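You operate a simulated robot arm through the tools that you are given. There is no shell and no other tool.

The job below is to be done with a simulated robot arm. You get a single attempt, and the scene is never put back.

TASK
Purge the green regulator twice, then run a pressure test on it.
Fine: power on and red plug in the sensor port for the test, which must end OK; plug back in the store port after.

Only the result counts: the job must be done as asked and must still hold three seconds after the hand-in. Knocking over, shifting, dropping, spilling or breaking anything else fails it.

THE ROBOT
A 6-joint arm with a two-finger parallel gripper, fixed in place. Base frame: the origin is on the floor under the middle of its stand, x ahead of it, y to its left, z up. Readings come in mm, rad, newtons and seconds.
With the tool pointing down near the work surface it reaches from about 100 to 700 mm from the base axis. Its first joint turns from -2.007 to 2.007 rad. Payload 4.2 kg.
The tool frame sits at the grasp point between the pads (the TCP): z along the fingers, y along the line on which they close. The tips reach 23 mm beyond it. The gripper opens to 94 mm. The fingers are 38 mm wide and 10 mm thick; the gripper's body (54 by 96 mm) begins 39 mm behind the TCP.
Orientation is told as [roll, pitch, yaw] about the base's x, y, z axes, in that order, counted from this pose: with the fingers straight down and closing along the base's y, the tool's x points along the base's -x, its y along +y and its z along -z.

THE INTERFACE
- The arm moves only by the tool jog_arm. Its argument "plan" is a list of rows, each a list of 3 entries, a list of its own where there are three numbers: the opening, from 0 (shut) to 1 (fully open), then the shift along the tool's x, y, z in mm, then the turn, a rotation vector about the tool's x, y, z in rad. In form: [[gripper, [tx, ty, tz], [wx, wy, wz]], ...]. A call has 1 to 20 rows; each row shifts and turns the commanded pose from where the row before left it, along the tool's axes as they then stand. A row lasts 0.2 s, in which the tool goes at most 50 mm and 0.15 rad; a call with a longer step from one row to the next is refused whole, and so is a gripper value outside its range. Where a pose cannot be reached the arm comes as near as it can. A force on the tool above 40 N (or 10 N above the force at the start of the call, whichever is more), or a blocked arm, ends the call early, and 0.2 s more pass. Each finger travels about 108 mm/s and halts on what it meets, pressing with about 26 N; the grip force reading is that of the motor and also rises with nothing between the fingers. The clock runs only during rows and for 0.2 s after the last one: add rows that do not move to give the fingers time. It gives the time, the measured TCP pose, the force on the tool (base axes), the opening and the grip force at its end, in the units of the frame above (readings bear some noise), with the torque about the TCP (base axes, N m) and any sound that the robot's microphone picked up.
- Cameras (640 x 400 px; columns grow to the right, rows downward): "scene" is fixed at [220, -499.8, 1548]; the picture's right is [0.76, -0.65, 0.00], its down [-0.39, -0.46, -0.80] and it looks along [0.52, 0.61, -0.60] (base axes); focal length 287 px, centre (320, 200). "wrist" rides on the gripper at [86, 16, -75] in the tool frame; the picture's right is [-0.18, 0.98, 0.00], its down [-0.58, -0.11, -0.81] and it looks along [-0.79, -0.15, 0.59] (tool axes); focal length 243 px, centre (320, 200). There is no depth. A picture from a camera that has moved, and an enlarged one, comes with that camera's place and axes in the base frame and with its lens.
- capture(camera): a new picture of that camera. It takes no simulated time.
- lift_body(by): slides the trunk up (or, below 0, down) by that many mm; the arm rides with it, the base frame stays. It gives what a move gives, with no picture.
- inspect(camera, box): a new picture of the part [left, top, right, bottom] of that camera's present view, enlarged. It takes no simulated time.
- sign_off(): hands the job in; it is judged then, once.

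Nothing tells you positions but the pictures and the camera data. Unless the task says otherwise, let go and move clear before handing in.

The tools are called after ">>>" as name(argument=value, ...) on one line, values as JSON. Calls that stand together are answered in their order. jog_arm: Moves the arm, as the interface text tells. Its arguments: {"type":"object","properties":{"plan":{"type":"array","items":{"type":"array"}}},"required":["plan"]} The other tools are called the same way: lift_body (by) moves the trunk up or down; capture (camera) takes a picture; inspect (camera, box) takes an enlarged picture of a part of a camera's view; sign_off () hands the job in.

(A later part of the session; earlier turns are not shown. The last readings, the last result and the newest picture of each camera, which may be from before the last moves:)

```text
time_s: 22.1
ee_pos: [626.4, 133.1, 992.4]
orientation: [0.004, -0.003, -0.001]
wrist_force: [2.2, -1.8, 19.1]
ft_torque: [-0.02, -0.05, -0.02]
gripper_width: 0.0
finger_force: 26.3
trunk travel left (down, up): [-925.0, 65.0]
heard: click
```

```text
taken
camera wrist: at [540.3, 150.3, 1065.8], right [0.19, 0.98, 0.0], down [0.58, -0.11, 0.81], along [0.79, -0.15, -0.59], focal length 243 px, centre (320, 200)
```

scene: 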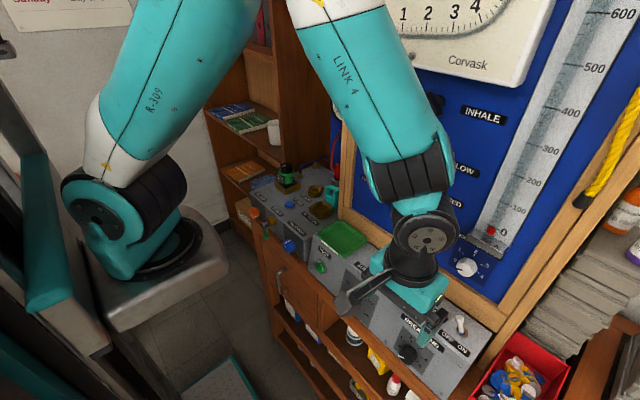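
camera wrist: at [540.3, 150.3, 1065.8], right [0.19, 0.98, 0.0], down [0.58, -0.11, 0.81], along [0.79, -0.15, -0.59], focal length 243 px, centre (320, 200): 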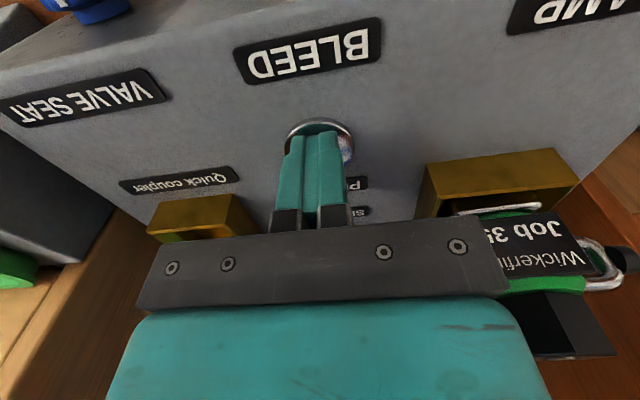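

I heard a click at 19 N, so the button went down. I'll release upward and listen.

>>> jog_arm(plan=[[0, [0, 0, -5], [0, 0, 0]], [0, [0, 0, -5], [0, 0, 0]], [0, [0, 0, -5], [0, 0, 0]], [0, [0, 0, 0], [0, 0, 0]], [0, [0, 0, 0], [0, 0, 0]]])

>>> capture(camera="wrist")

>>> inspect(camera="scene", box=[300, 10, 360, 130])

```text
time_s: 23.3
ee_pos: [627.5, 134.6, 1005.6]
orientation: [0.0, 0.002, -0.001]
wrist_force: [0.4, -0.2, -0.5]
ft_torque: [0.01, 0.0, 0.02]
gripper_width: 0.1
finger_force: 26.0
trunk travel left (down, up): [-925.0, 65.0]
```

```text
taken
camera wrist: at [540.1, 150.7, 1079.4], right [0.18, 0.98, 0.0], down [0.58, -0.11, 0.81], along [0.79, -0.15, -0.59], focal length 243 px, centre (320, 200)
```

wrist: 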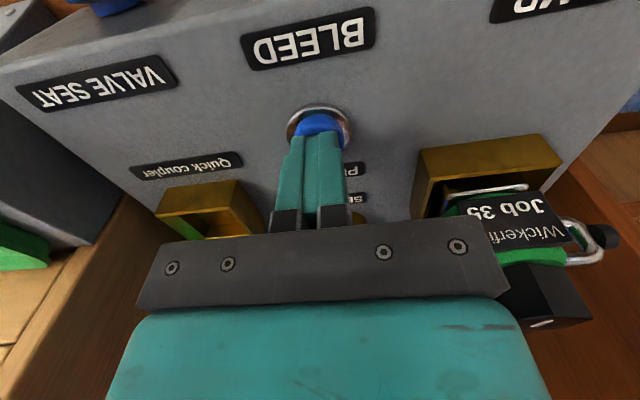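

```text
3.33 times, centred on (330, 70) of scene
camera zoom: at [220.0, -499.8, 1548.0], right [0.76, -0.65, 0.0], down [-0.39, -0.46, -0.8], along [0.52, 0.61, -0.6], focal length 958 px, centre (287, 633)
```

zoom: 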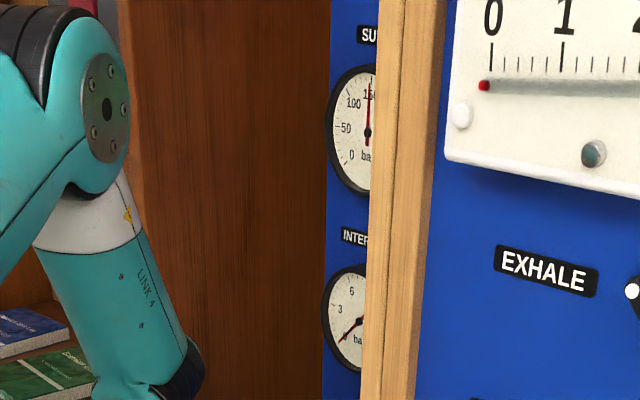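

The first press gave one click and the button came back up. Now the second press and release.

>>> jog_arm(plan=[[0, [0, -1, 6], [0, 0, 0]], [0, [0, 0, 5], [0, 0, 0]], [0, [0, 0, 3], [0, 0, 0]], [0, [0, 0, 2], [0, 0, 0]]])

```text
time_s: 24.3
ee_pos: [626.8, 132.9, 990.1]
orientation: [0.004, -0.001, -0.001]
wrist_force: [-1.3, -0.2, 21.2]
ft_torque: [0.02, -0.02, 0.05]
gripper_width: 0.3
finger_force: 26.2
trunk travel left (down, up): [-925.0, 65.0]
heard: click
```

The second click was heard. I'll release, rise clear, open the gripper part way and tilt it a little to view the red plug from closer.

>>> jog_arm(plan=[[0, [0, 0, -8], [0, 0, 0]], [0, [0, 0, -30], [0, 0, 0]], [0, [0, 0, -40], [0, 0, 0]], [0, [0, 0, -40], [0, 0, 0]], [0.55, [0, 0, 0], [0, -0.15, 0]], [0.55, [0, 0, 0], [0, -0.15, 0]], [0.55, [-28, 0, 8.8], [0, 0, 0]], [0.55, [-28, 0, 8.8], [0, 0, 0]], [0.55, [0, 0, 0], [0, 0, 0]]])

>>> capture(camera="wrist")

>>> capture(camera="scene")

```text
time_s: 26.3
ee_pos: [684.5, 132.9, 1106.5]
orientation: [0.0, -0.3, 0.0]
wrist_force: [-0.2, 0.1, 0.4]
ft_torque: [0.02, 0.01, 0.02]
gripper_width: 51.8
finger_force: 0.1
trunk travel left (down, up): [-925.0, 65.0]
```

```text
taken
camera wrist: at [580.1, 149.9, 1151.8], right [0.18, 0.98, 0.05], down [0.32, -0.11, 0.94], along [0.93, -0.15, -0.33], focal length 243 px, centre (320, 200)
```

wrist: 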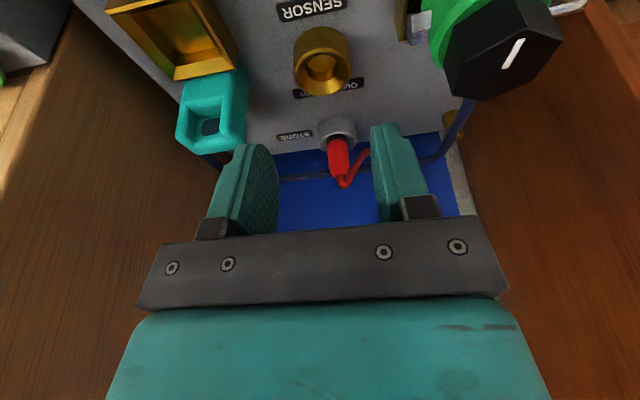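

```text
taken
```

scene: 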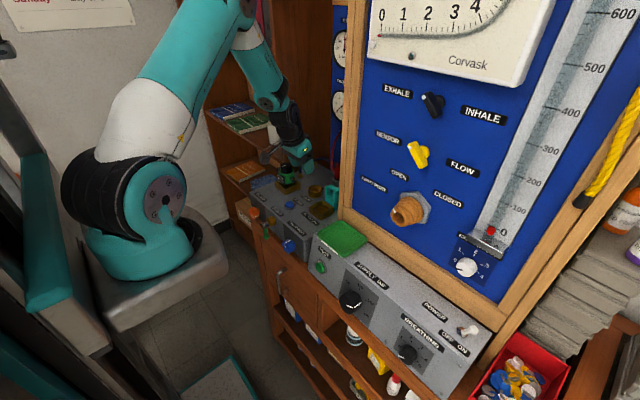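

>>> inspect(camera="wrist", box=[260, 20, 420, 220])

>>> inspect(camera="wrist", box=[300, 100, 380, 200])

>>> inspect(camera="scene", box=[300, 140, 350, 200])

```text
2.00 times, centred on (340, 120) of wrist
camera zoom: at [580.1, 149.9, 1151.8], right [0.18, 0.98, 0.05], down [0.32, -0.11, 0.94], along [0.93, -0.15, -0.33], focal length 485 px, centre (280, 360)
```

zoom: 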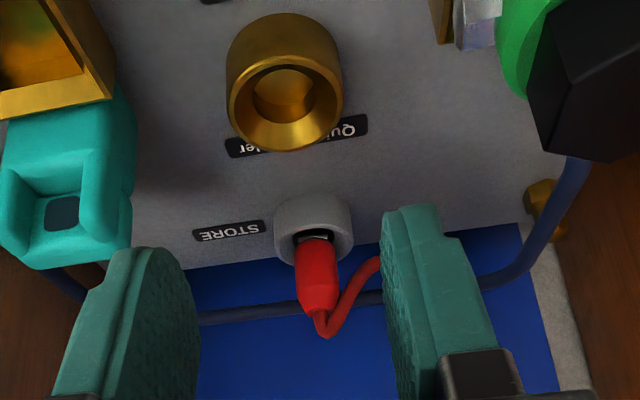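

```text
4.00 times, centred on (340, 150) of wrist
camera zoom: at [580.1, 149.9, 1151.8], right [0.18, 0.98, 0.05], down [0.32, -0.11, 0.94], along [0.93, -0.15, -0.33], focal length 970 px, centre (240, 400)
```

zoom: 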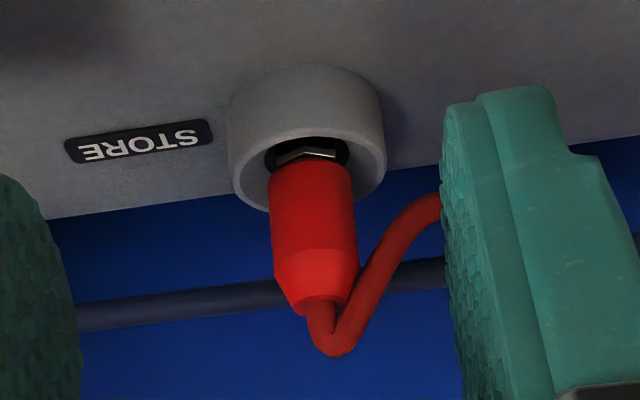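

```text
6.67 times, centred on (325, 170) of scene
camera zoom: at [220.0, -499.8, 1548.0], right [0.76, -0.65, 0.0], down [-0.39, -0.46, -0.8], along [0.52, 0.61, -0.6], focal length 1916 px, centre (287, 400)
```

zoom: 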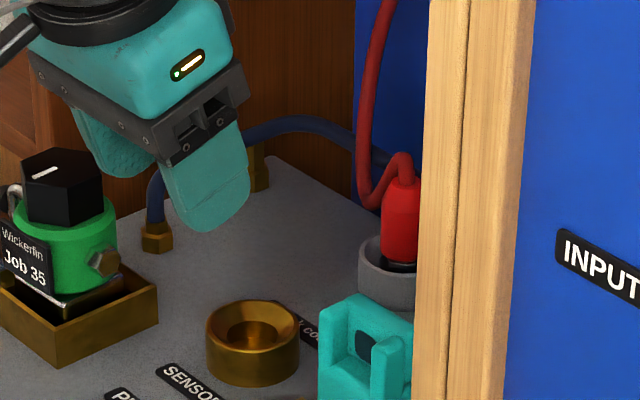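

The plug's red body is near (842, 134), z≈985–1032, and the SENSOR rim is centred near (737.5, 133.5) with its top at z≈981.5. I'll move closer to the plug and re-measure before grasping.

>>> jog_arm(plan=[[0.55, [-34.6, 0.5, 17.7], [0, 0, 0]], [0.55, [-34.6, 0.5, 17.7], [0, 0, 0]], [0.55, [-34.6, 0.5, 17.7], [0, 0, 0]], [0.55, [0, 0, 0], [0, 0, 0]]])

>>> capture(camera="wrist")

>>> inspect(camera="wrist", box=[240, 60, 400, 220])

>>> inspect(camera="scene", box=[300, 130, 350, 190])

```text
time_s: 27.3
ee_pos: [800.8, 134.7, 1084.0]
orientation: [0.001, -0.298, 0.001]
wrist_force: [0.4, -0.9, -0.2]
ft_torque: [-0.01, -0.03, -0.01]
gripper_width: 51.7
finger_force: 0.1
trunk travel left (down, up): [-925.0, 65.0]
```

```text
taken
camera wrist: at [696.8, 151.0, 1130.3], right [0.18, 0.98, 0.05], down [0.32, -0.11, 0.94], along [0.93, -0.15, -0.33], focal length 243 px, centre (320, 200)
```

wrist: 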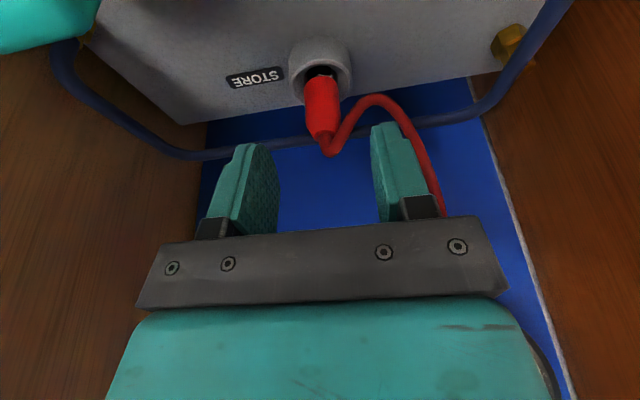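

```text
2.50 times, centred on (320, 140) of wrist
camera zoom: at [696.8, 151.0, 1130.3], right [0.18, 0.98, 0.05], down [0.32, -0.11, 0.94], along [0.93, -0.15, -0.33], focal length 606 px, centre (320, 350)
```

zoom: 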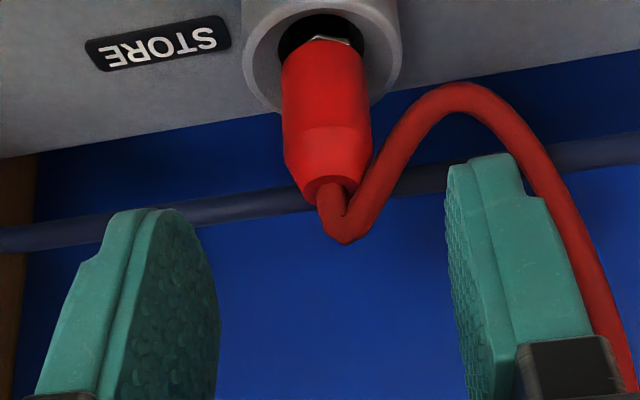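

```text
6.67 times, centred on (325, 160) of scene
camera zoom: at [220.0, -499.8, 1548.0], right [0.76, -0.65, 0.0], down [-0.39, -0.46, -0.8], along [0.52, 0.61, -0.6], focal length 1916 px, centre (287, 467)
```

zoom: 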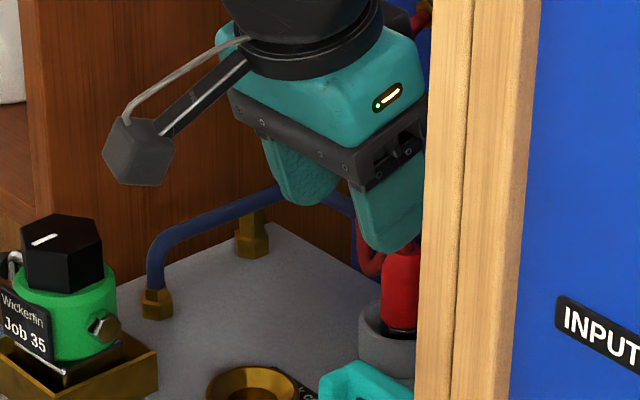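

The plug axis is about (840, 134), the rim height matches the sensor port, and the cable sags to the +y side. I'll move over the plug, then descend in small steps with the gripper part open.

>>> jog_arm(plan=[[0.42, [-18, -0.2, 5.5], [0, 0, 0]], [0.42, [-17.5, -0.2, 5.5], [0, 0, 0]], [0.42, [6, 0, 19.1], [0, 0, 0]], [0.42, [4.5, 0, 14.3], [0, 0, 0]], [0.42, [0, 0, 0], [0, 0, 0]]])

>>> capture(camera="wrist")

>>> inspect(camera="scene", box=[300, 130, 350, 190])

```text
time_s: 28.5
ee_pos: [837.9, 134.1, 1050.4]
orientation: [0.001, -0.298, 0.0]
wrist_force: [0.3, -0.4, -0.2]
ft_torque: [0.0, -0.03, -0.03]
gripper_width: 39.7
finger_force: 0.0
trunk travel left (down, up): [-925.0, 65.0]
```

```text
taken
camera wrist: at [734.2, 151.0, 1095.7], right [0.18, 0.98, 0.05], down [0.32, -0.11, 0.94], along [0.93, -0.15, -0.33], focal length 243 px, centre (320, 200)
```

wrist: 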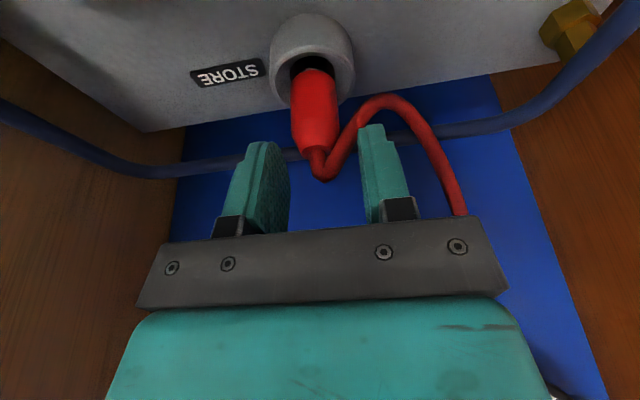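

```text
6.67 times, centred on (325, 160) of scene
camera zoom: at [220.0, -499.8, 1548.0], right [0.76, -0.65, 0.0], down [-0.39, -0.46, -0.8], along [0.52, 0.61, -0.6], focal length 1916 px, centre (287, 467)
```

zoom: 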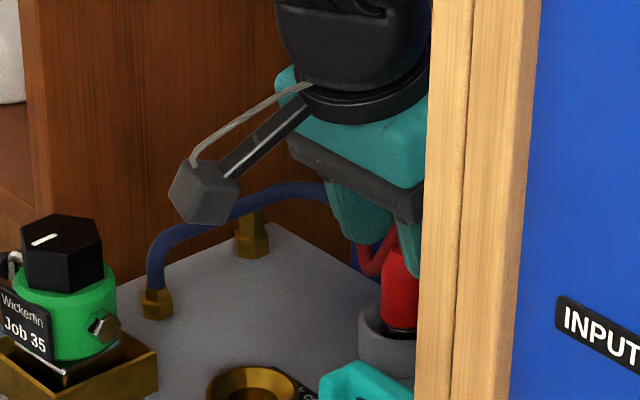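

I'm close above the plug; I'll zoom in to check the alignment before the final descent.

>>> inspect(camera="wrist", box=[240, 0, 420, 200])

```text
2.00 times, centred on (330, 100) of wrist
camera zoom: at [734.2, 151.0, 1095.7], right [0.18, 0.98, 0.05], down [0.32, -0.11, 0.94], along [0.93, -0.15, -0.33], focal length 485 px, centre (300, 400)
```

zoom: 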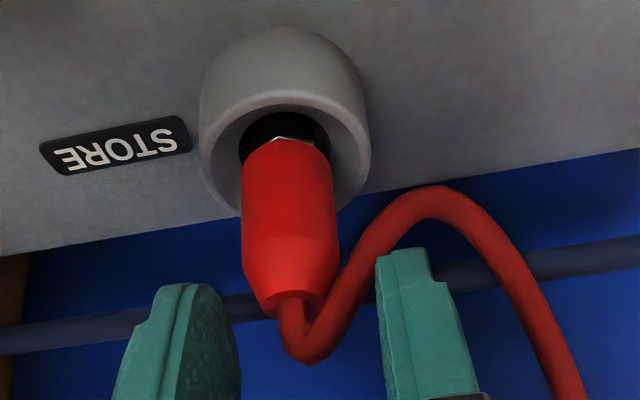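

The rim centre is at about (840.7, 134.0), which matches the TCP. I'll descend the last 37 mm slowly and close on the plug.

>>> jog_arm(plan=[[0.42, [1.7, 0, 9.2], [0, 0, 0]], [0.42, [2.2, 0, 9.1], [0, 0, 0]], [0.42, [2.7, 0, 8.8], [0, 0, 0]], [0.42, [2.7, 0, 8.8], [0, 0, 0]], [0.42, [0, 0, 0], [0, 0, 0]]])

>>> inspect(camera="wrist", box=[220, 0, 440, 220])

```text
time_s: 29.7
ee_pos: [839.1, 133.7, 1014.8]
orientation: [0.002, -0.302, -0.003]
wrist_force: [-3.9, 0.0, 14.7]
ft_torque: [-0.31, 0.29, -0.12]
gripper_width: 39.6
finger_force: 0.1
trunk travel left (down, up): [-925.0, 65.0]
```

```text
1.82 times, centred on (330, 110) of wrist
camera zoom: at [734.2, 151.4, 1060.6], right [0.18, 0.98, 0.06], down [0.32, -0.11, 0.94], along [0.93, -0.15, -0.33], focal length 441 px, centre (302, 364)
```

zoom: 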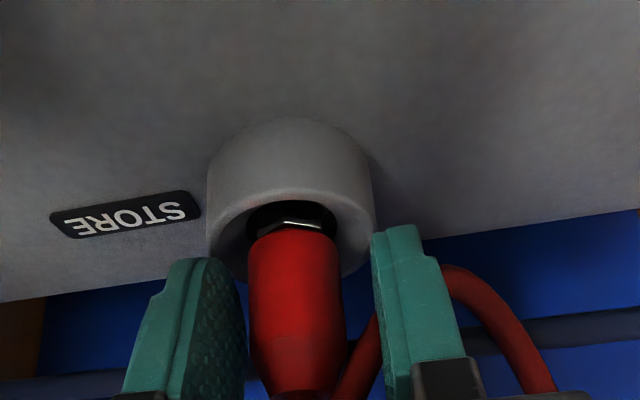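

A light contact of 15 N: the right finger's rear corner is touching the rim, so the rim is at z≈987. I'll rise 4 mm and then close on the plug.

>>> jog_arm(plan=[[0.42, [-1.2, 0, -3.8], [0, 0, 0]], [0.42, [0, 0, 0], [0, 0, 0]], [0.3, [0, 0, 0], [0, 0, 0]], [0.2, [0, 0, 0], [0, 0, 0]], [0.1, [0, 0, 0], [0, 0, 0]], [0.0, [0, 0, 0], [0, 0, 0]], [0.0, [0, 0, 0], [0, 0, 0]]])

>>> inspect(camera="wrist", box=[220, 0, 440, 220])

```text
time_s: 31.3
ee_pos: [838.7, 134.0, 1017.8]
orientation: [0.001, -0.298, 0.0]
wrist_force: [-0.3, -0.6, -0.5]
ft_torque: [-0.04, 0.02, 0.01]
gripper_width: 25.1
finger_force: 26.4
trunk travel left (down, up): [-925.0, 65.0]
```

```text
1.82 times, centred on (330, 110) of wrist
camera zoom: at [734.1, 151.0, 1063.0], right [0.18, 0.98, 0.05], down [0.32, -0.11, 0.94], along [0.93, -0.15, -0.33], focal length 441 px, centre (302, 364)
```

zoom: 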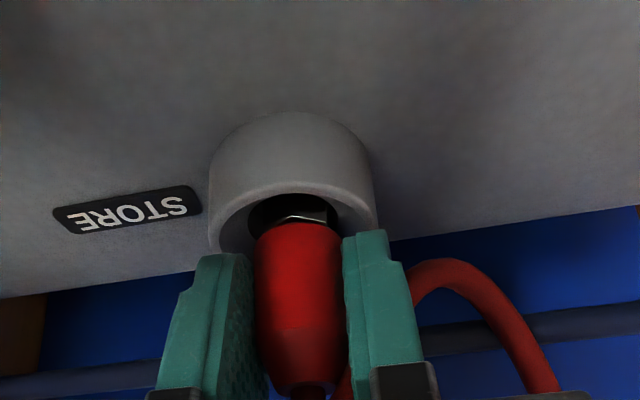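

The plug is gripped (25 mm wide) with the TCP at (838.7, 134.0, 1017.8); I'll use that as the store reference. Now I'll pull it straight up.

>>> jog_arm(plan=[[0, [-2.4, 0, -7.6], [0, 0, 0]], [0, [-2.4, 0, -7.6], [0, 0, 0]], [0, [-3, 0, -9.6], [0, 0, 0]], [0, [-3, 0, -9.6], [0, 0, 0]], [0, [-4.4, 0, -14.3], [0, 0, 0]], [0, [0, 0, 0], [0, 0, 0]]])

>>> capture(camera="wrist")

>>> inspect(camera="wrist", box=[220, 0, 440, 220])

>>> inspect(camera="scene", box=[300, 130, 350, 190])

```text
time_s: 32.7
ee_pos: [839.9, 135.0, 1068.5]
orientation: [0.0, -0.299, -0.001]
wrist_force: [-0.7, 0.5, -1.1]
ft_torque: [0.0, 0.0, 0.03]
gripper_width: 25.1
finger_force: 25.6
trunk travel left (down, up): [-925.0, 65.0]
```

```text
taken
camera wrist: at [734.5, 151.0, 1115.3], right [0.18, 0.98, 0.05], down [0.32, -0.11, 0.94], along [0.93, -0.15, -0.33], focal length 243 px, centre (320, 200)
```

wrist: 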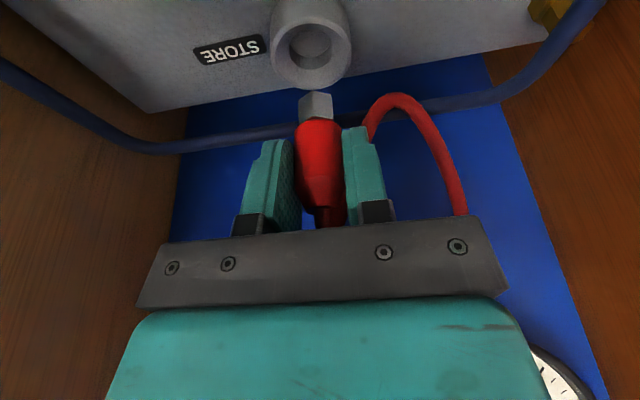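

```text
1.82 times, centred on (330, 110) of wrist
camera zoom: at [734.5, 151.0, 1115.3], right [0.18, 0.98, 0.05], down [0.32, -0.11, 0.94], along [0.93, -0.15, -0.33], focal length 441 px, centre (302, 364)
```

zoom: 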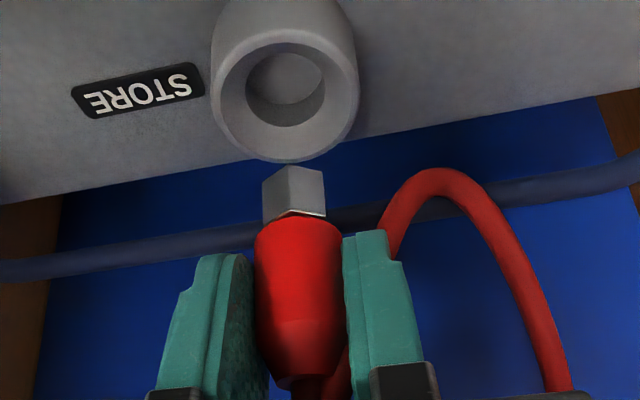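

```text
6.67 times, centred on (325, 160) of scene
camera zoom: at [220.0, -499.8, 1548.0], right [0.76, -0.65, 0.0], down [-0.39, -0.46, -0.8], along [0.52, 0.61, -0.6], focal length 1916 px, centre (287, 467)
```

zoom: 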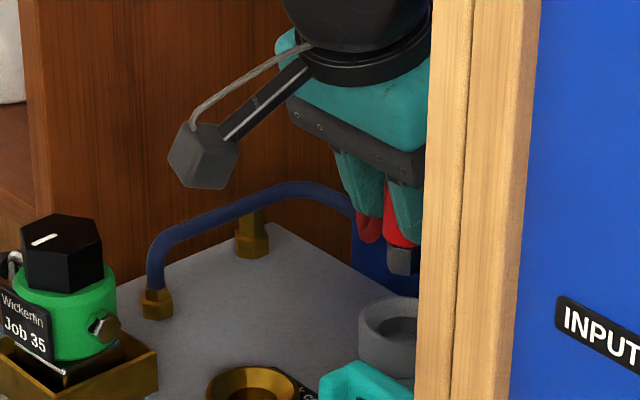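

The plug is out and the silver shank is visible above the empty STORE ring. The port spacing works out at 105 mm along x, so I'll move the plug back by that much to sit over SENSOR and compare the view.

>>> jog_arm(plan=[[0, [25.15, 0, -7.78], [0, 0, 0]], [0, [25.15, 0, -7.78], [0, 0, 0]], [0, [25.15, 0, -7.78], [0, 0, 0]], [0, [25.15, 0, -7.78], [0, 0, 0]], [0, [0, 0, 0], [0, 0, 0]]])

>>> capture(camera="wrist")

>>> inspect(camera="wrist", box=[220, 0, 440, 220])

>>> inspect(camera="scene", box=[270, 140, 350, 220])

```text
time_s: 33.9
ee_pos: [732.8, 134.2, 1069.1]
orientation: [0.001, -0.297, -0.001]
wrist_force: [-0.4, -0.2, -0.4]
ft_torque: [-0.02, -0.01, -0.01]
gripper_width: 24.9
finger_force: 25.3
trunk travel left (down, up): [-925.0, 65.0]
```

```text
taken
camera wrist: at [629.1, 150.1, 1115.4], right [0.18, 0.98, 0.05], down [0.32, -0.11, 0.94], along [0.93, -0.15, -0.33], focal length 243 px, centre (320, 200)
```

wrist: 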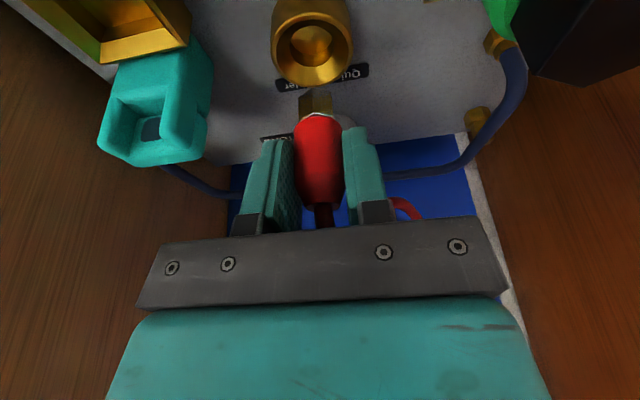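

```text
1.82 times, centred on (330, 110) of wrist
camera zoom: at [629.1, 150.1, 1115.4], right [0.18, 0.98, 0.05], down [0.32, -0.11, 0.94], along [0.93, -0.15, -0.33], focal length 441 px, centre (302, 364)
```

zoom: 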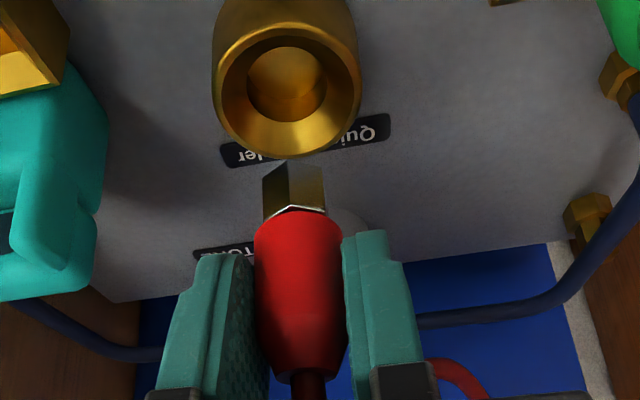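

```text
5.00 times, centred on (310, 180) of scene
camera zoom: at [220.0, -499.8, 1548.0], right [0.76, -0.65, 0.0], down [-0.39, -0.46, -0.8], along [0.52, 0.61, -0.6], focal length 1437 px, centre (370, 300)
```

zoom: 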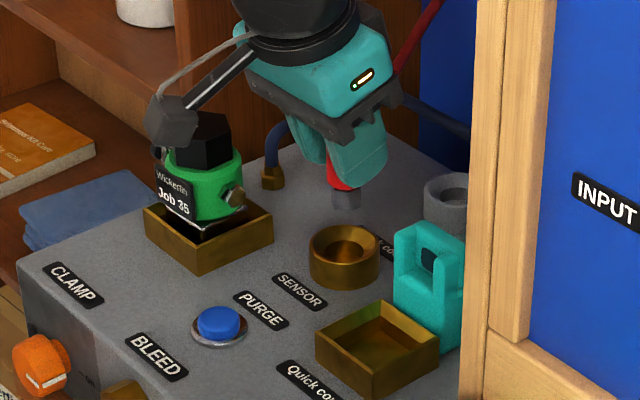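

The view nearly matches the store view; SENSOR is about 1.3 mm nearer to me and 0.4 mm to +y. I'll correct for that and lower the plug in small steps.

>>> jog_arm(plan=[[0, [1.2, 0.4, -0.4], [0, 0, 0]], [0, [3, 0, 9.55], [0, 0, 0]], [0, [3, 0, 9.55], [0, 0, 0]], [0, [1.5, 0, 4.8], [0, 0, 0]], [0, [0, 0, 0], [0, 0, 0]]])

>>> inspect(camera="wrist", box=[220, 0, 440, 220])

>>> inspect(camera="scene", box=[290, 160, 350, 210])

```text
time_s: 35.1
ee_pos: [732.7, 133.8, 1043.3]
orientation: [-0.001, -0.3, 0.0]
wrist_force: [0.0, -0.1, -0.5]
ft_torque: [-0.02, 0.0, 0.01]
gripper_width: 24.9
finger_force: 25.7
trunk travel left (down, up): [-925.0, 65.0]
```

```text
1.82 times, centred on (330, 110) of wrist
camera zoom: at [628.1, 151.3, 1089.8], right [0.18, 0.98, 0.05], down [0.32, -0.11, 0.94], along [0.93, -0.15, -0.33], focal length 441 px, centre (302, 364)
```

zoom: 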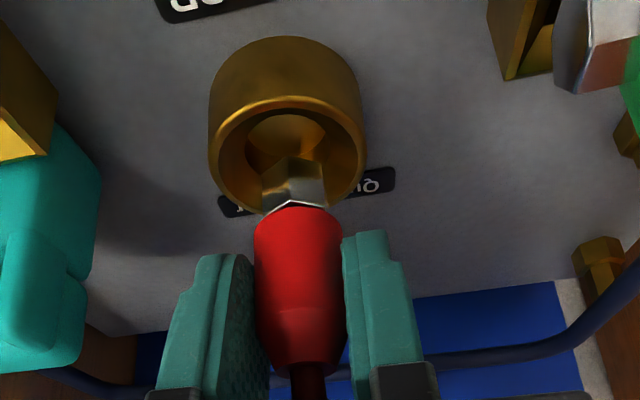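

```text
8.00 times, centred on (320, 185) of scene
camera zoom: at [220.0, -499.8, 1548.0], right [0.76, -0.65, 0.0], down [-0.39, -0.46, -0.8], along [0.52, 0.61, -0.6], focal length 2299 px, centre (320, 320)
```

zoom: 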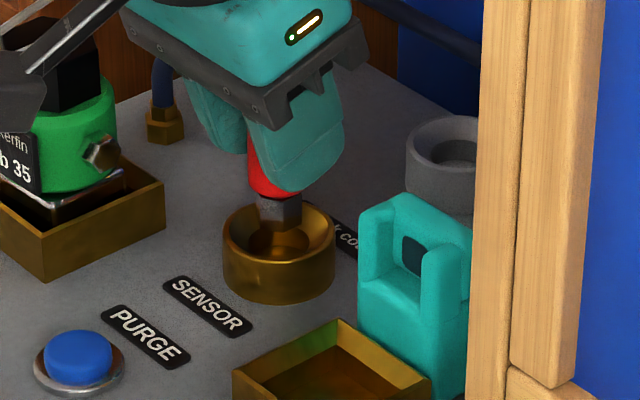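

The shank is lined up over the brass port. I'll lower it the remaining 25 mm in 5 mm steps.

>>> jog_arm(plan=[[0, [1.48, 0, 4.78], [0, 0, 0]], [0, [1.48, 0, 4.78], [0, 0, 0]], [0, [1.48, 0, 4.78], [0, 0, 0]], [0, [1.48, 0, 4.78], [0, 0, 0]], [0, [0.9, 0, 2.9], [0, 0, 0]], [0, [0, 0, 0], [0, 0, 0]]])

>>> inspect(camera="wrist", box=[220, 0, 440, 220])

>>> inspect(camera="scene", box=[290, 160, 350, 210])

```text
time_s: 36.5
ee_pos: [733.9, 133.8, 1022.7]
orientation: [0.002, -0.302, -0.002]
wrist_force: [-1.9, -3.0, 16.8]
ft_torque: [-0.31, 0.04, -0.08]
gripper_width: 24.8
finger_force: 26.4
trunk travel left (down, up): [-925.0, 65.0]
```

```text
1.82 times, centred on (330, 110) of wrist
camera zoom: at [628.9, 151.0, 1067.7], right [0.18, 0.98, 0.06], down [0.32, -0.11, 0.94], along [0.93, -0.15, -0.33], focal length 441 px, centre (302, 364)
```

zoom: 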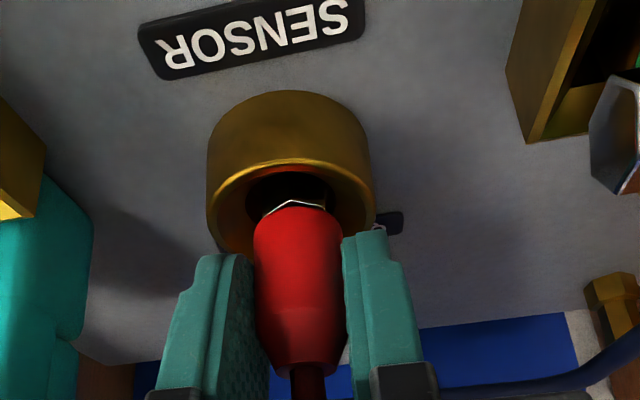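

```text
8.00 times, centred on (320, 185) of scene
camera zoom: at [220.0, -499.8, 1548.0], right [0.76, -0.65, 0.0], down [-0.39, -0.46, -0.8], along [0.52, 0.61, -0.6], focal length 2299 px, centre (320, 320)
```

zoom: 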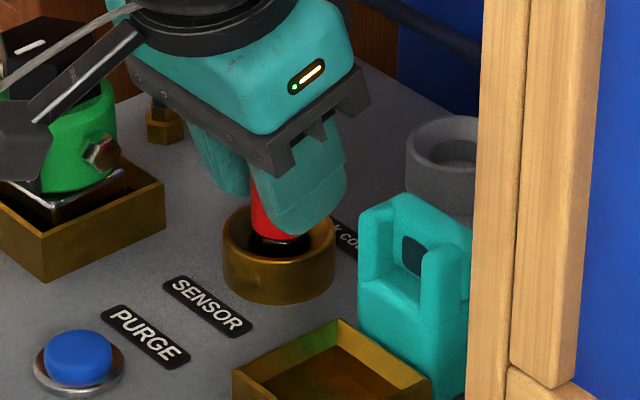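

The plug stopped about 5 mm above full depth with a light 17 N contact on the shank's -y side. I'll ease up slightly, shift to +y by 1.5 mm and try again.

>>> jog_arm(plan=[[0, [-1.2, 0, -3.8], [0, 0, 0]], [0, [0, 1.5, 0], [0, 0, 0]], [0, [1.2, 0, 3.8], [0, 0, 0]], [0, [0, 0, 0], [0, 0, 0]]])

```text
time_s: 37.5
ee_pos: [731.9, 136.6, 1021.9]
orientation: [0.0, -0.297, -0.001]
wrist_force: [-2.8, 0.9, 8.4]
ft_torque: [0.19, 0.03, 0.02]
gripper_width: 25.3
finger_force: 26.0
trunk travel left (down, up): [-925.0, 65.0]
```

The contact now flips from side to side, which fits the shank resting flat on the port's floor. I'll check the interstage gauge and the plug seating.

>>> inspect(camera="scene", box=[310, 80, 358, 120])

>>> inspect(camera="scene", box=[290, 160, 350, 210])

>>> inspect(camera="wrist", box=[220, 0, 440, 220])

```text
10.00 times, centred on (334, 100) of scene
camera zoom: at [220.0, -499.8, 1548.0], right [0.76, -0.65, 0.0], down [-0.39, -0.46, -0.8], along [0.52, 0.61, -0.6], focal length 2874 px, centre (180, 1200)
```

zoom: 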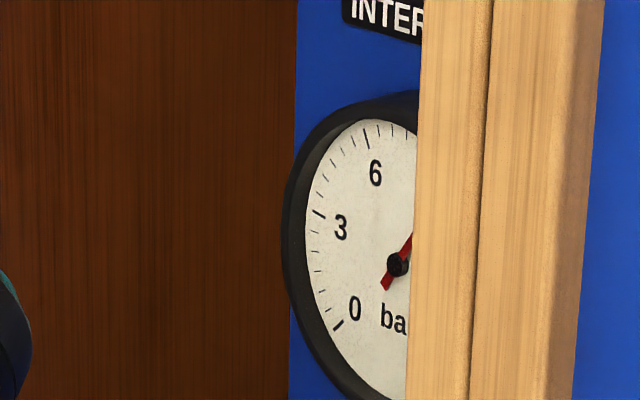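

```text
8.00 times, centred on (320, 185) of scene
camera zoom: at [220.0, -499.8, 1548.0], right [0.76, -0.65, 0.0], down [-0.39, -0.46, -0.8], along [0.52, 0.61, -0.6], focal length 2299 px, centre (320, 320)
```

zoom: 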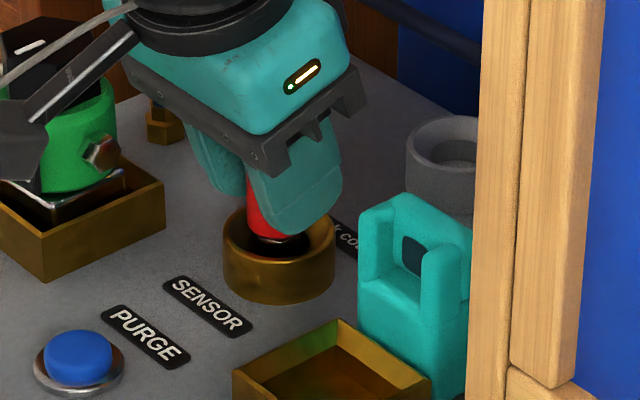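

```text
1.82 times, centred on (330, 110) of wrist
camera zoom: at [628.2, 152.6, 1067.4], right [0.18, 0.98, 0.06], down [0.32, -0.11, 0.94], along [0.93, -0.15, -0.33], focal length 441 px, centre (302, 364)
```

zoom: 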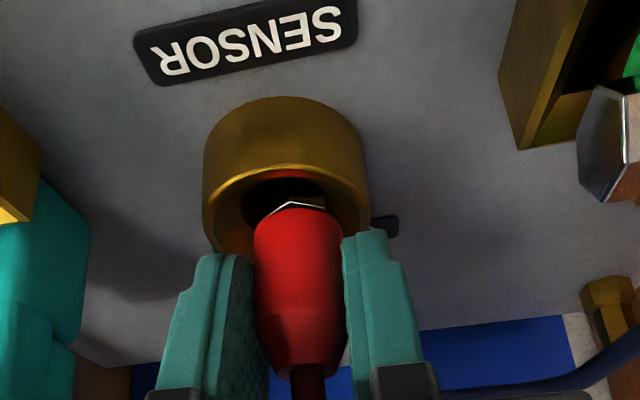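

The interstage needle has moved off 0 toward the upper right, so the plug is connected in SENSOR. I'll centre slightly, relax the load, release, and rise clear.

>>> jog_arm(plan=[[0, [-0.5, -0.8, -1.5], [0, 0, 0]], [0, [0, 0, 0], [0, 0, 0]], [0.42, [0, 0, 0], [0, 0, 0]], [0.42, [0, 0, 0], [0, 0, 0]], [0.42, [0, 0, 0], [0, 0, 0]]])

>>> inspect(camera="wrist", box=[220, 0, 440, 220])

>>> inspect(camera="scene", box=[290, 160, 350, 210])

>>> inspect(camera="scene", box=[310, 80, 358, 120])

```text
time_s: 38.7
ee_pos: [732.2, 134.3, 1023.2]
orientation: [0.0, -0.299, 0.0]
wrist_force: [-0.5, 0.1, -0.1]
ft_torque: [-0.01, 0.02, -0.01]
gripper_width: 39.8
finger_force: 0.1
trunk travel left (down, up): [-925.0, 65.0]
```

```text
1.82 times, centred on (330, 110) of wrist
camera zoom: at [628.4, 152.0, 1068.5], right [0.18, 0.98, 0.05], down [0.32, -0.11, 0.94], along [0.93, -0.15, -0.33], focal length 441 px, centre (302, 364)
```

zoom: 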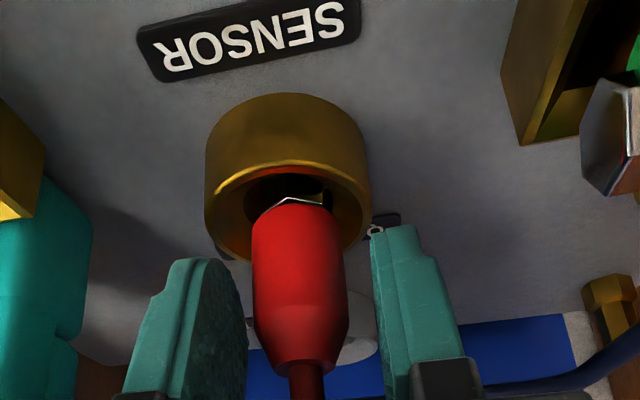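

```text
8.00 times, centred on (320, 185) of scene
camera zoom: at [220.0, -499.8, 1548.0], right [0.76, -0.65, 0.0], down [-0.39, -0.46, -0.8], along [0.52, 0.61, -0.6], focal length 2299 px, centre (320, 320)
```

zoom: 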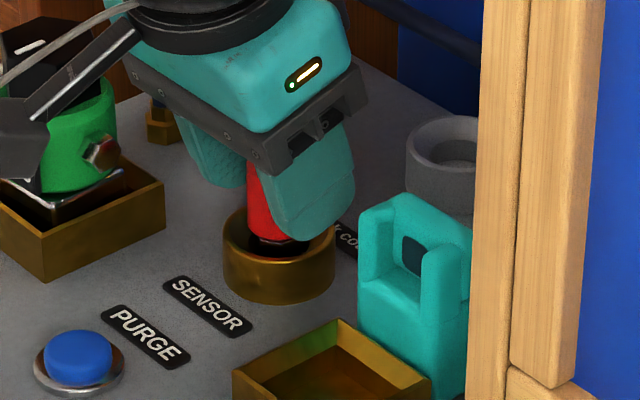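

```text
10.00 times, centred on (334, 100) of scene
camera zoom: at [220.0, -499.8, 1548.0], right [0.76, -0.65, 0.0], down [-0.39, -0.46, -0.8], along [0.52, 0.61, -0.6], focal length 2874 px, centre (180, 1200)
```

zoom: 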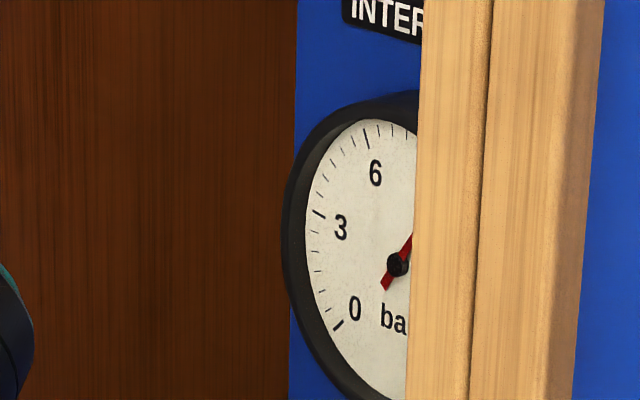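

The plug stands in SENSOR with the gripper open around it. I'll rise straight up and then back off to read the interstage gauge.

>>> jog_arm(plan=[[0.42, [-3, 0, -9.6], [0, 0, 0]], [0.42, [-7.4, 0, -23.9], [0, 0, 0]], [0.42, [-13.3, 0, -43], [0, 0, 0]], [0.42, [-13.3, 0, -43], [0, 0, 0]], [0.0, [-13.3, 0, -43], [0, 0, 0]], [0.0, [38, 0, -12], [0, 0, 0]], [0.0, [38, 0, -12], [0, 0, 0]], [0.0, [38, 0, -12], [0, 0, 0]], [0.0, [38, 0, -12], [0, -0.1, 0]], [0.0, [-20, -8, -40], [0, 0, 0]], [0.0, [0, 0, 0], [0, 0, 0]]])

>>> capture(camera="wrist")

>>> inspect(camera="wrist", box=[260, 0, 480, 230])

```text
time_s: 41.1
ee_pos: [575.7, 126.3, 1239.5]
orientation: [-0.002, -0.398, -0.002]
wrist_force: [-0.4, -0.4, -0.6]
ft_torque: [0.01, 0.0, 0.02]
gripper_width: 0.1
finger_force: 25.9
trunk travel left (down, up): [-925.0, 65.0]
```

```text
taken
camera wrist: at [466.9, 142.5, 1274.8], right [0.17, 0.98, 0.07], down [0.22, -0.11, 0.97], along [0.96, -0.15, -0.24], focal length 243 px, centre (320, 200)
```

wrist: 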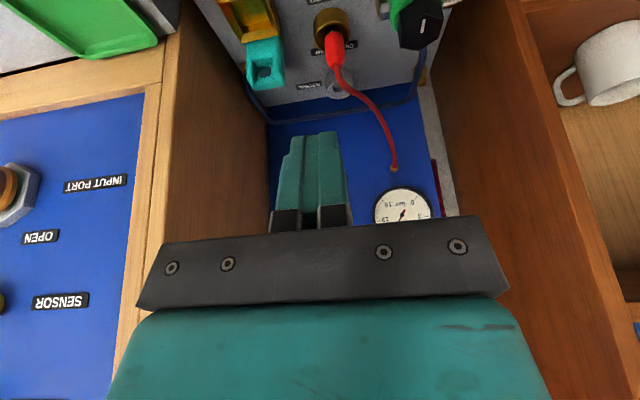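

```text
1.74 times, centred on (370, 115) of wrist
camera zoom: at [466.9, 142.5, 1274.8], right [0.17, 0.98, 0.07], down [0.22, -0.11, 0.97], along [0.96, -0.15, -0.24], focal length 422 px, centre (233, 348)
```

zoom: 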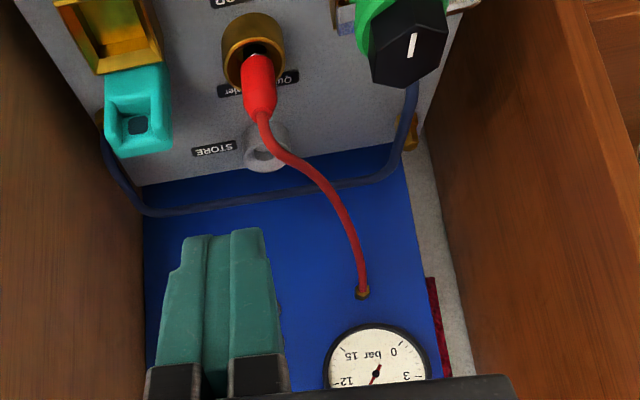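

The plug is upright in SENSOR. The gauge is half hidden by the gripper, so I'll rise a little more to read it.

>>> jog_arm(plan=[[0, [-14, 0, -33], [0, 0, 0]], [0, [-14, 0, -33], [0, 0, 0]], [0, [-6, 0, -14], [0, 0, 0]], [0, [0, 0, 0], [0, 0, 0]]])

>>> inspect(camera="wrist", box=[300, 110, 460, 235])

>>> capture(camera="wrist")

```text
time_s: 42.1
ee_pos: [577.2, 127.3, 1328.2]
orientation: [-0.001, -0.399, 0.0]
wrist_force: [-0.3, 0.1, 0.1]
ft_torque: [-0.01, 0.04, -0.03]
gripper_width: 0.0
finger_force: 26.1
trunk travel left (down, up): [-925.0, 65.0]
```

```text
3.20 times, centred on (380, 172) of wrist
camera zoom: at [468.2, 143.7, 1362.4], right [0.17, 0.98, 0.07], down [0.22, -0.11, 0.97], along [0.96, -0.15, -0.24], focal length 776 px, centre (128, 288)
```

zoom: 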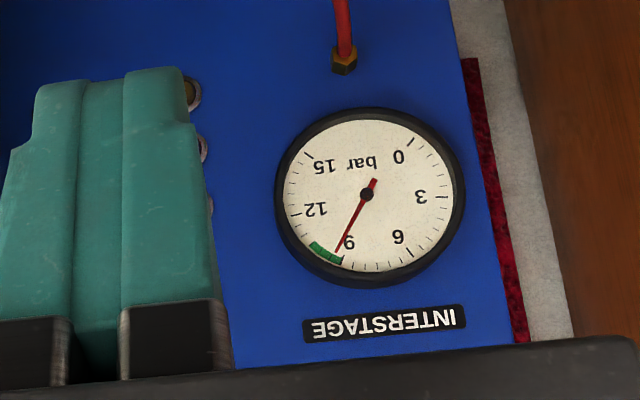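

```text
taken
camera wrist: at [468.2, 143.7, 1362.4], right [0.17, 0.98, 0.07], down [0.22, -0.11, 0.97], along [0.96, -0.15, -0.24], focal length 243 px, centre (320, 200)
```

wrist: 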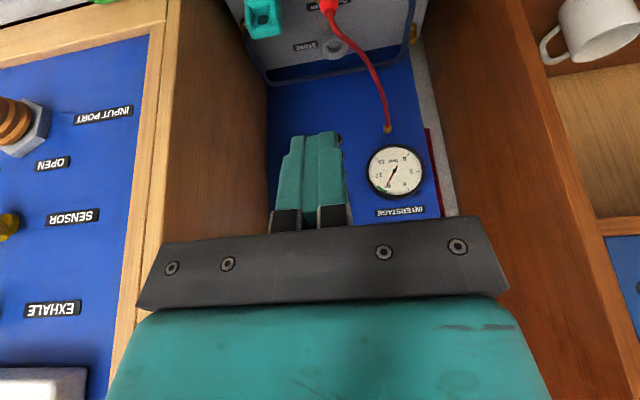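

The needle is close to the lower edge of the green band; I'll zoom in further to read it exactly.

>>> inspect(camera="wrist", box=[364, 140, 428, 204])

>>> inspect(camera="wrist", box=[374, 172, 406, 198])

```text
6.25 times, centred on (396, 172) of wrist
camera zoom: at [468.2, 143.7, 1362.4], right [0.17, 0.98, 0.07], down [0.22, -0.11, 0.97], along [0.96, -0.15, -0.24], focal length 1516 px, centre (-155, 375)
```

zoom: 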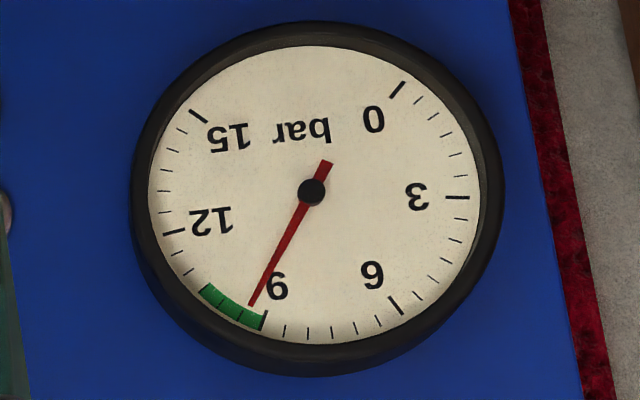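

```text
15.38 times, centred on (390, 185) of wrist
camera zoom: at [468.2, 143.7, 1362.4], right [0.17, 0.98, 0.07], down [0.22, -0.11, 0.97], along [0.96, -0.15, -0.24], focal length 3733 px, centre (-757, 431)
```

zoom: 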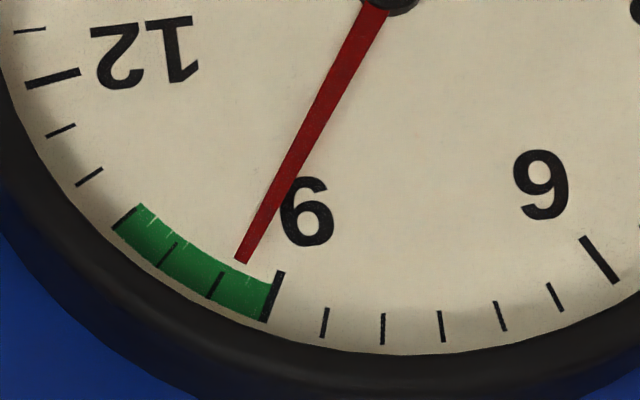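

The needle reads about 9.4 bar, inside the green band (9–10.5). Next I'll press TEST, which I place near (560, -102, 925) on the near-vertical front face. I'll move to y≈-102 in free space first, then lower the trunk to get good reach.

>>> jog_arm(plan=[[0, [18.4, -46, -7.8], [0, 0.1, 0]], [0, [18.9, -46, -6], [0, 0.1, 0]], [0, [19.6, -46, -4], [0, 0, 0]], [0, [0, -46, 0], [0, 0, 0]], [0, [0, -45, 0], [0, 0, 0]], [0, [0, 0, 0], [0, 0, 0]]])

>>> capture(camera="wrist")

>>> capture(camera="scene")

```text
refused: row 1 steps farther than a row can; nothing moved
```

```text
taken
camera wrist: at [468.2, 143.7, 1362.4], right [0.17, 0.98, 0.07], down [0.22, -0.11, 0.97], along [0.96, -0.15, -0.24], focal length 243 px, centre (320, 200)
```

wrist: 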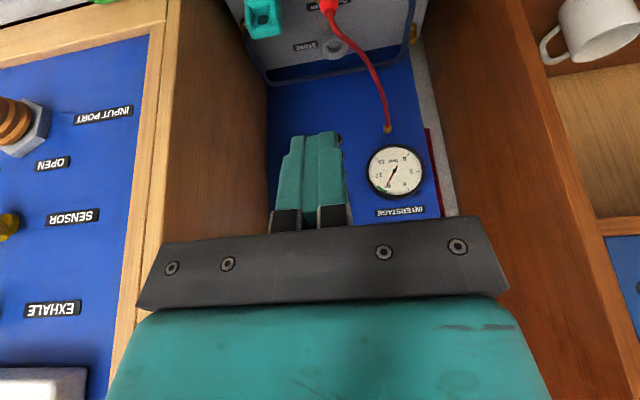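

```text
taken
```

scene: 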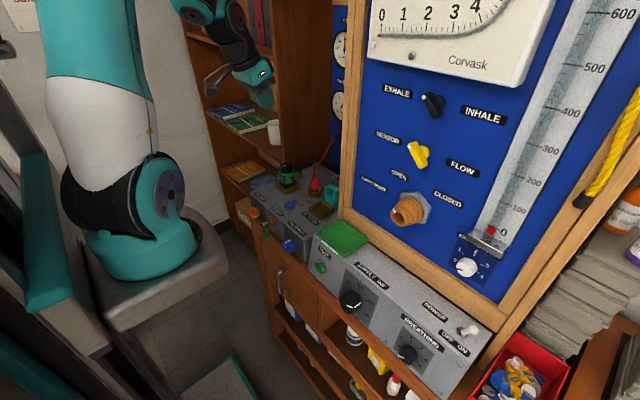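

The row was slightly too long and nothing moved. The gauge and plug are unchanged, so I'll repeat the move with smaller steps.

>>> jog_arm(plan=[[0, [18.4, 0, -7.8], [0, 0.1, 0]], [0, [18.9, 0, -6], [0, 0.1, 0]], [0, [19.6, 0, -4], [0, 0, 0]], [0, [0, -46, 0], [0, 0, 0]], [0, [0, -46, 0], [0, 0, 0]], [0, [0, -46, 0], [0, 0, 0]], [0, [0, -46, 0], [0, 0, 0]], [0, [0, -45, 0], [0, 0, 0]], [0, [0, 0, 0], [0, 0, 0]]])

>>> capture(camera="wrist")

>>> capture(camera="scene")

```text
time_s: 44.1
ee_pos: [517.7, -103.7, 1327.4]
orientation: [0.001, -0.198, -0.001]
wrist_force: [0.1, 0.0, 0.3]
ft_torque: [0.0, 0.0, 0.0]
gripper_width: 0.0
finger_force: 26.2
trunk travel left (down, up): [-925.0, 65.0]
```

```text
taken
camera wrist: at [417.9, -85.6, 1383.7], right [0.18, 0.98, 0.04], down [0.41, -0.11, 0.9], along [0.89, -0.15, -0.42], focal length 243 px, centre (320, 200)
```

wrist: 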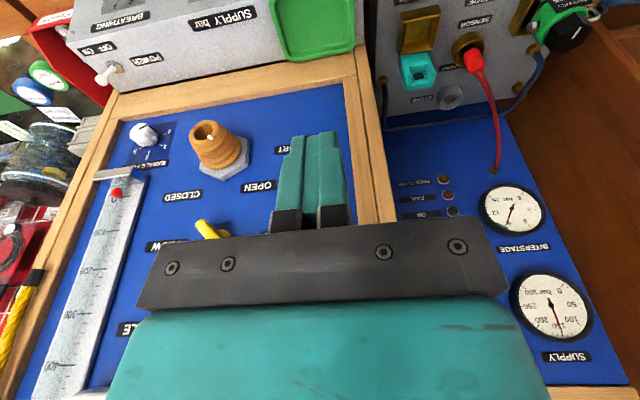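

```text
taken
```

scene: 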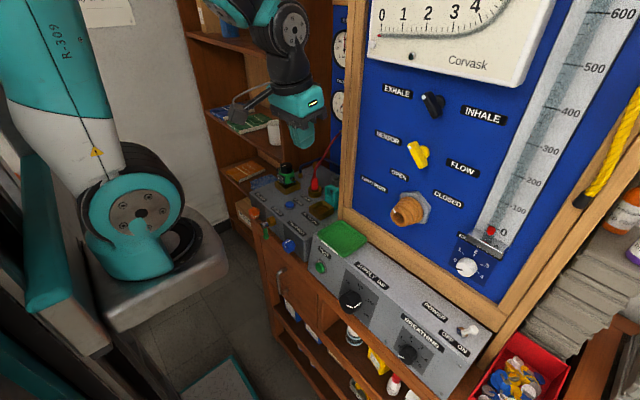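

I have a good view from here; now I'll back off a bit further in x and lower the trunk in two steps.

>>> jog_arm(plan=[[0, [24.5, 0, -5], [0, 0, 0]], [0, [0, 0, 0], [0, 0, 0]]])

>>> lift_body(by=-130)

>>> lift_body(by=-130)

>>> capture(camera="wrist")

>>> capture(camera="scene")

```text
time_s: 44.7
ee_pos: [491.5, -102.4, 1326.8]
orientation: [0.001, -0.197, -0.002]
wrist_force: [0.4, 0.4, -0.8]
ft_torque: [0.01, 0.01, -0.01]
gripper_width: 0.1
finger_force: 25.8
trunk travel left (down, up): [-925.0, 65.0]
```

```text
time_s: 46.3
ee_pos: [492.4, -103.5, 1197.0]
orientation: [-0.001, -0.197, -0.001]
wrist_force: [-1.0, -0.6, -0.6]
ft_torque: [0.0, 0.0, 0.0]
gripper_width: 0.1
finger_force: 26.4
trunk travel left (down, up): [-795.0, 195.0]
```

```text
time_s: 47.9
ee_pos: [492.4, -102.9, 1066.5]
orientation: [0.0, -0.198, 0.0]
wrist_force: [-0.5, 1.0, -0.6]
ft_torque: [-0.05, 0.01, 0.0]
gripper_width: 0.0
finger_force: 26.0
trunk travel left (down, up): [-665.0, 325.0]
```

```text
taken
camera wrist: at [393.0, -85.9, 1122.7], right [0.18, 0.98, 0.04], down [0.41, -0.11, 0.9], along [0.89, -0.15, -0.42], focal length 243 px, centre (320, 200)
```

wrist: 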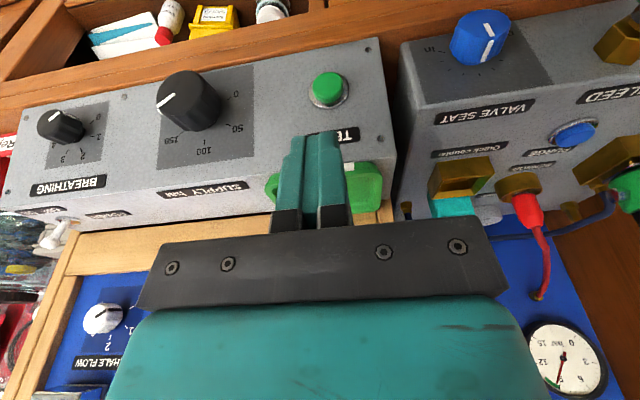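

```text
taken
```

scene: 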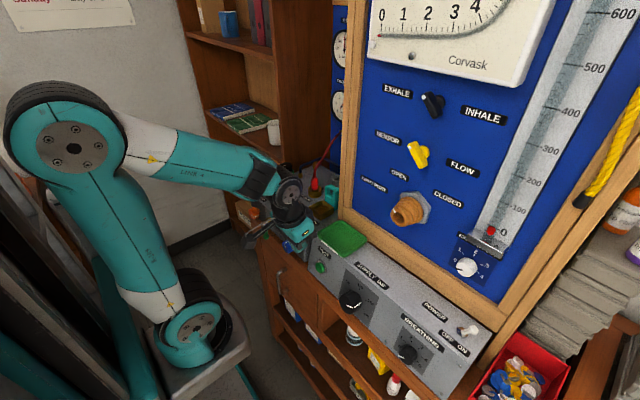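

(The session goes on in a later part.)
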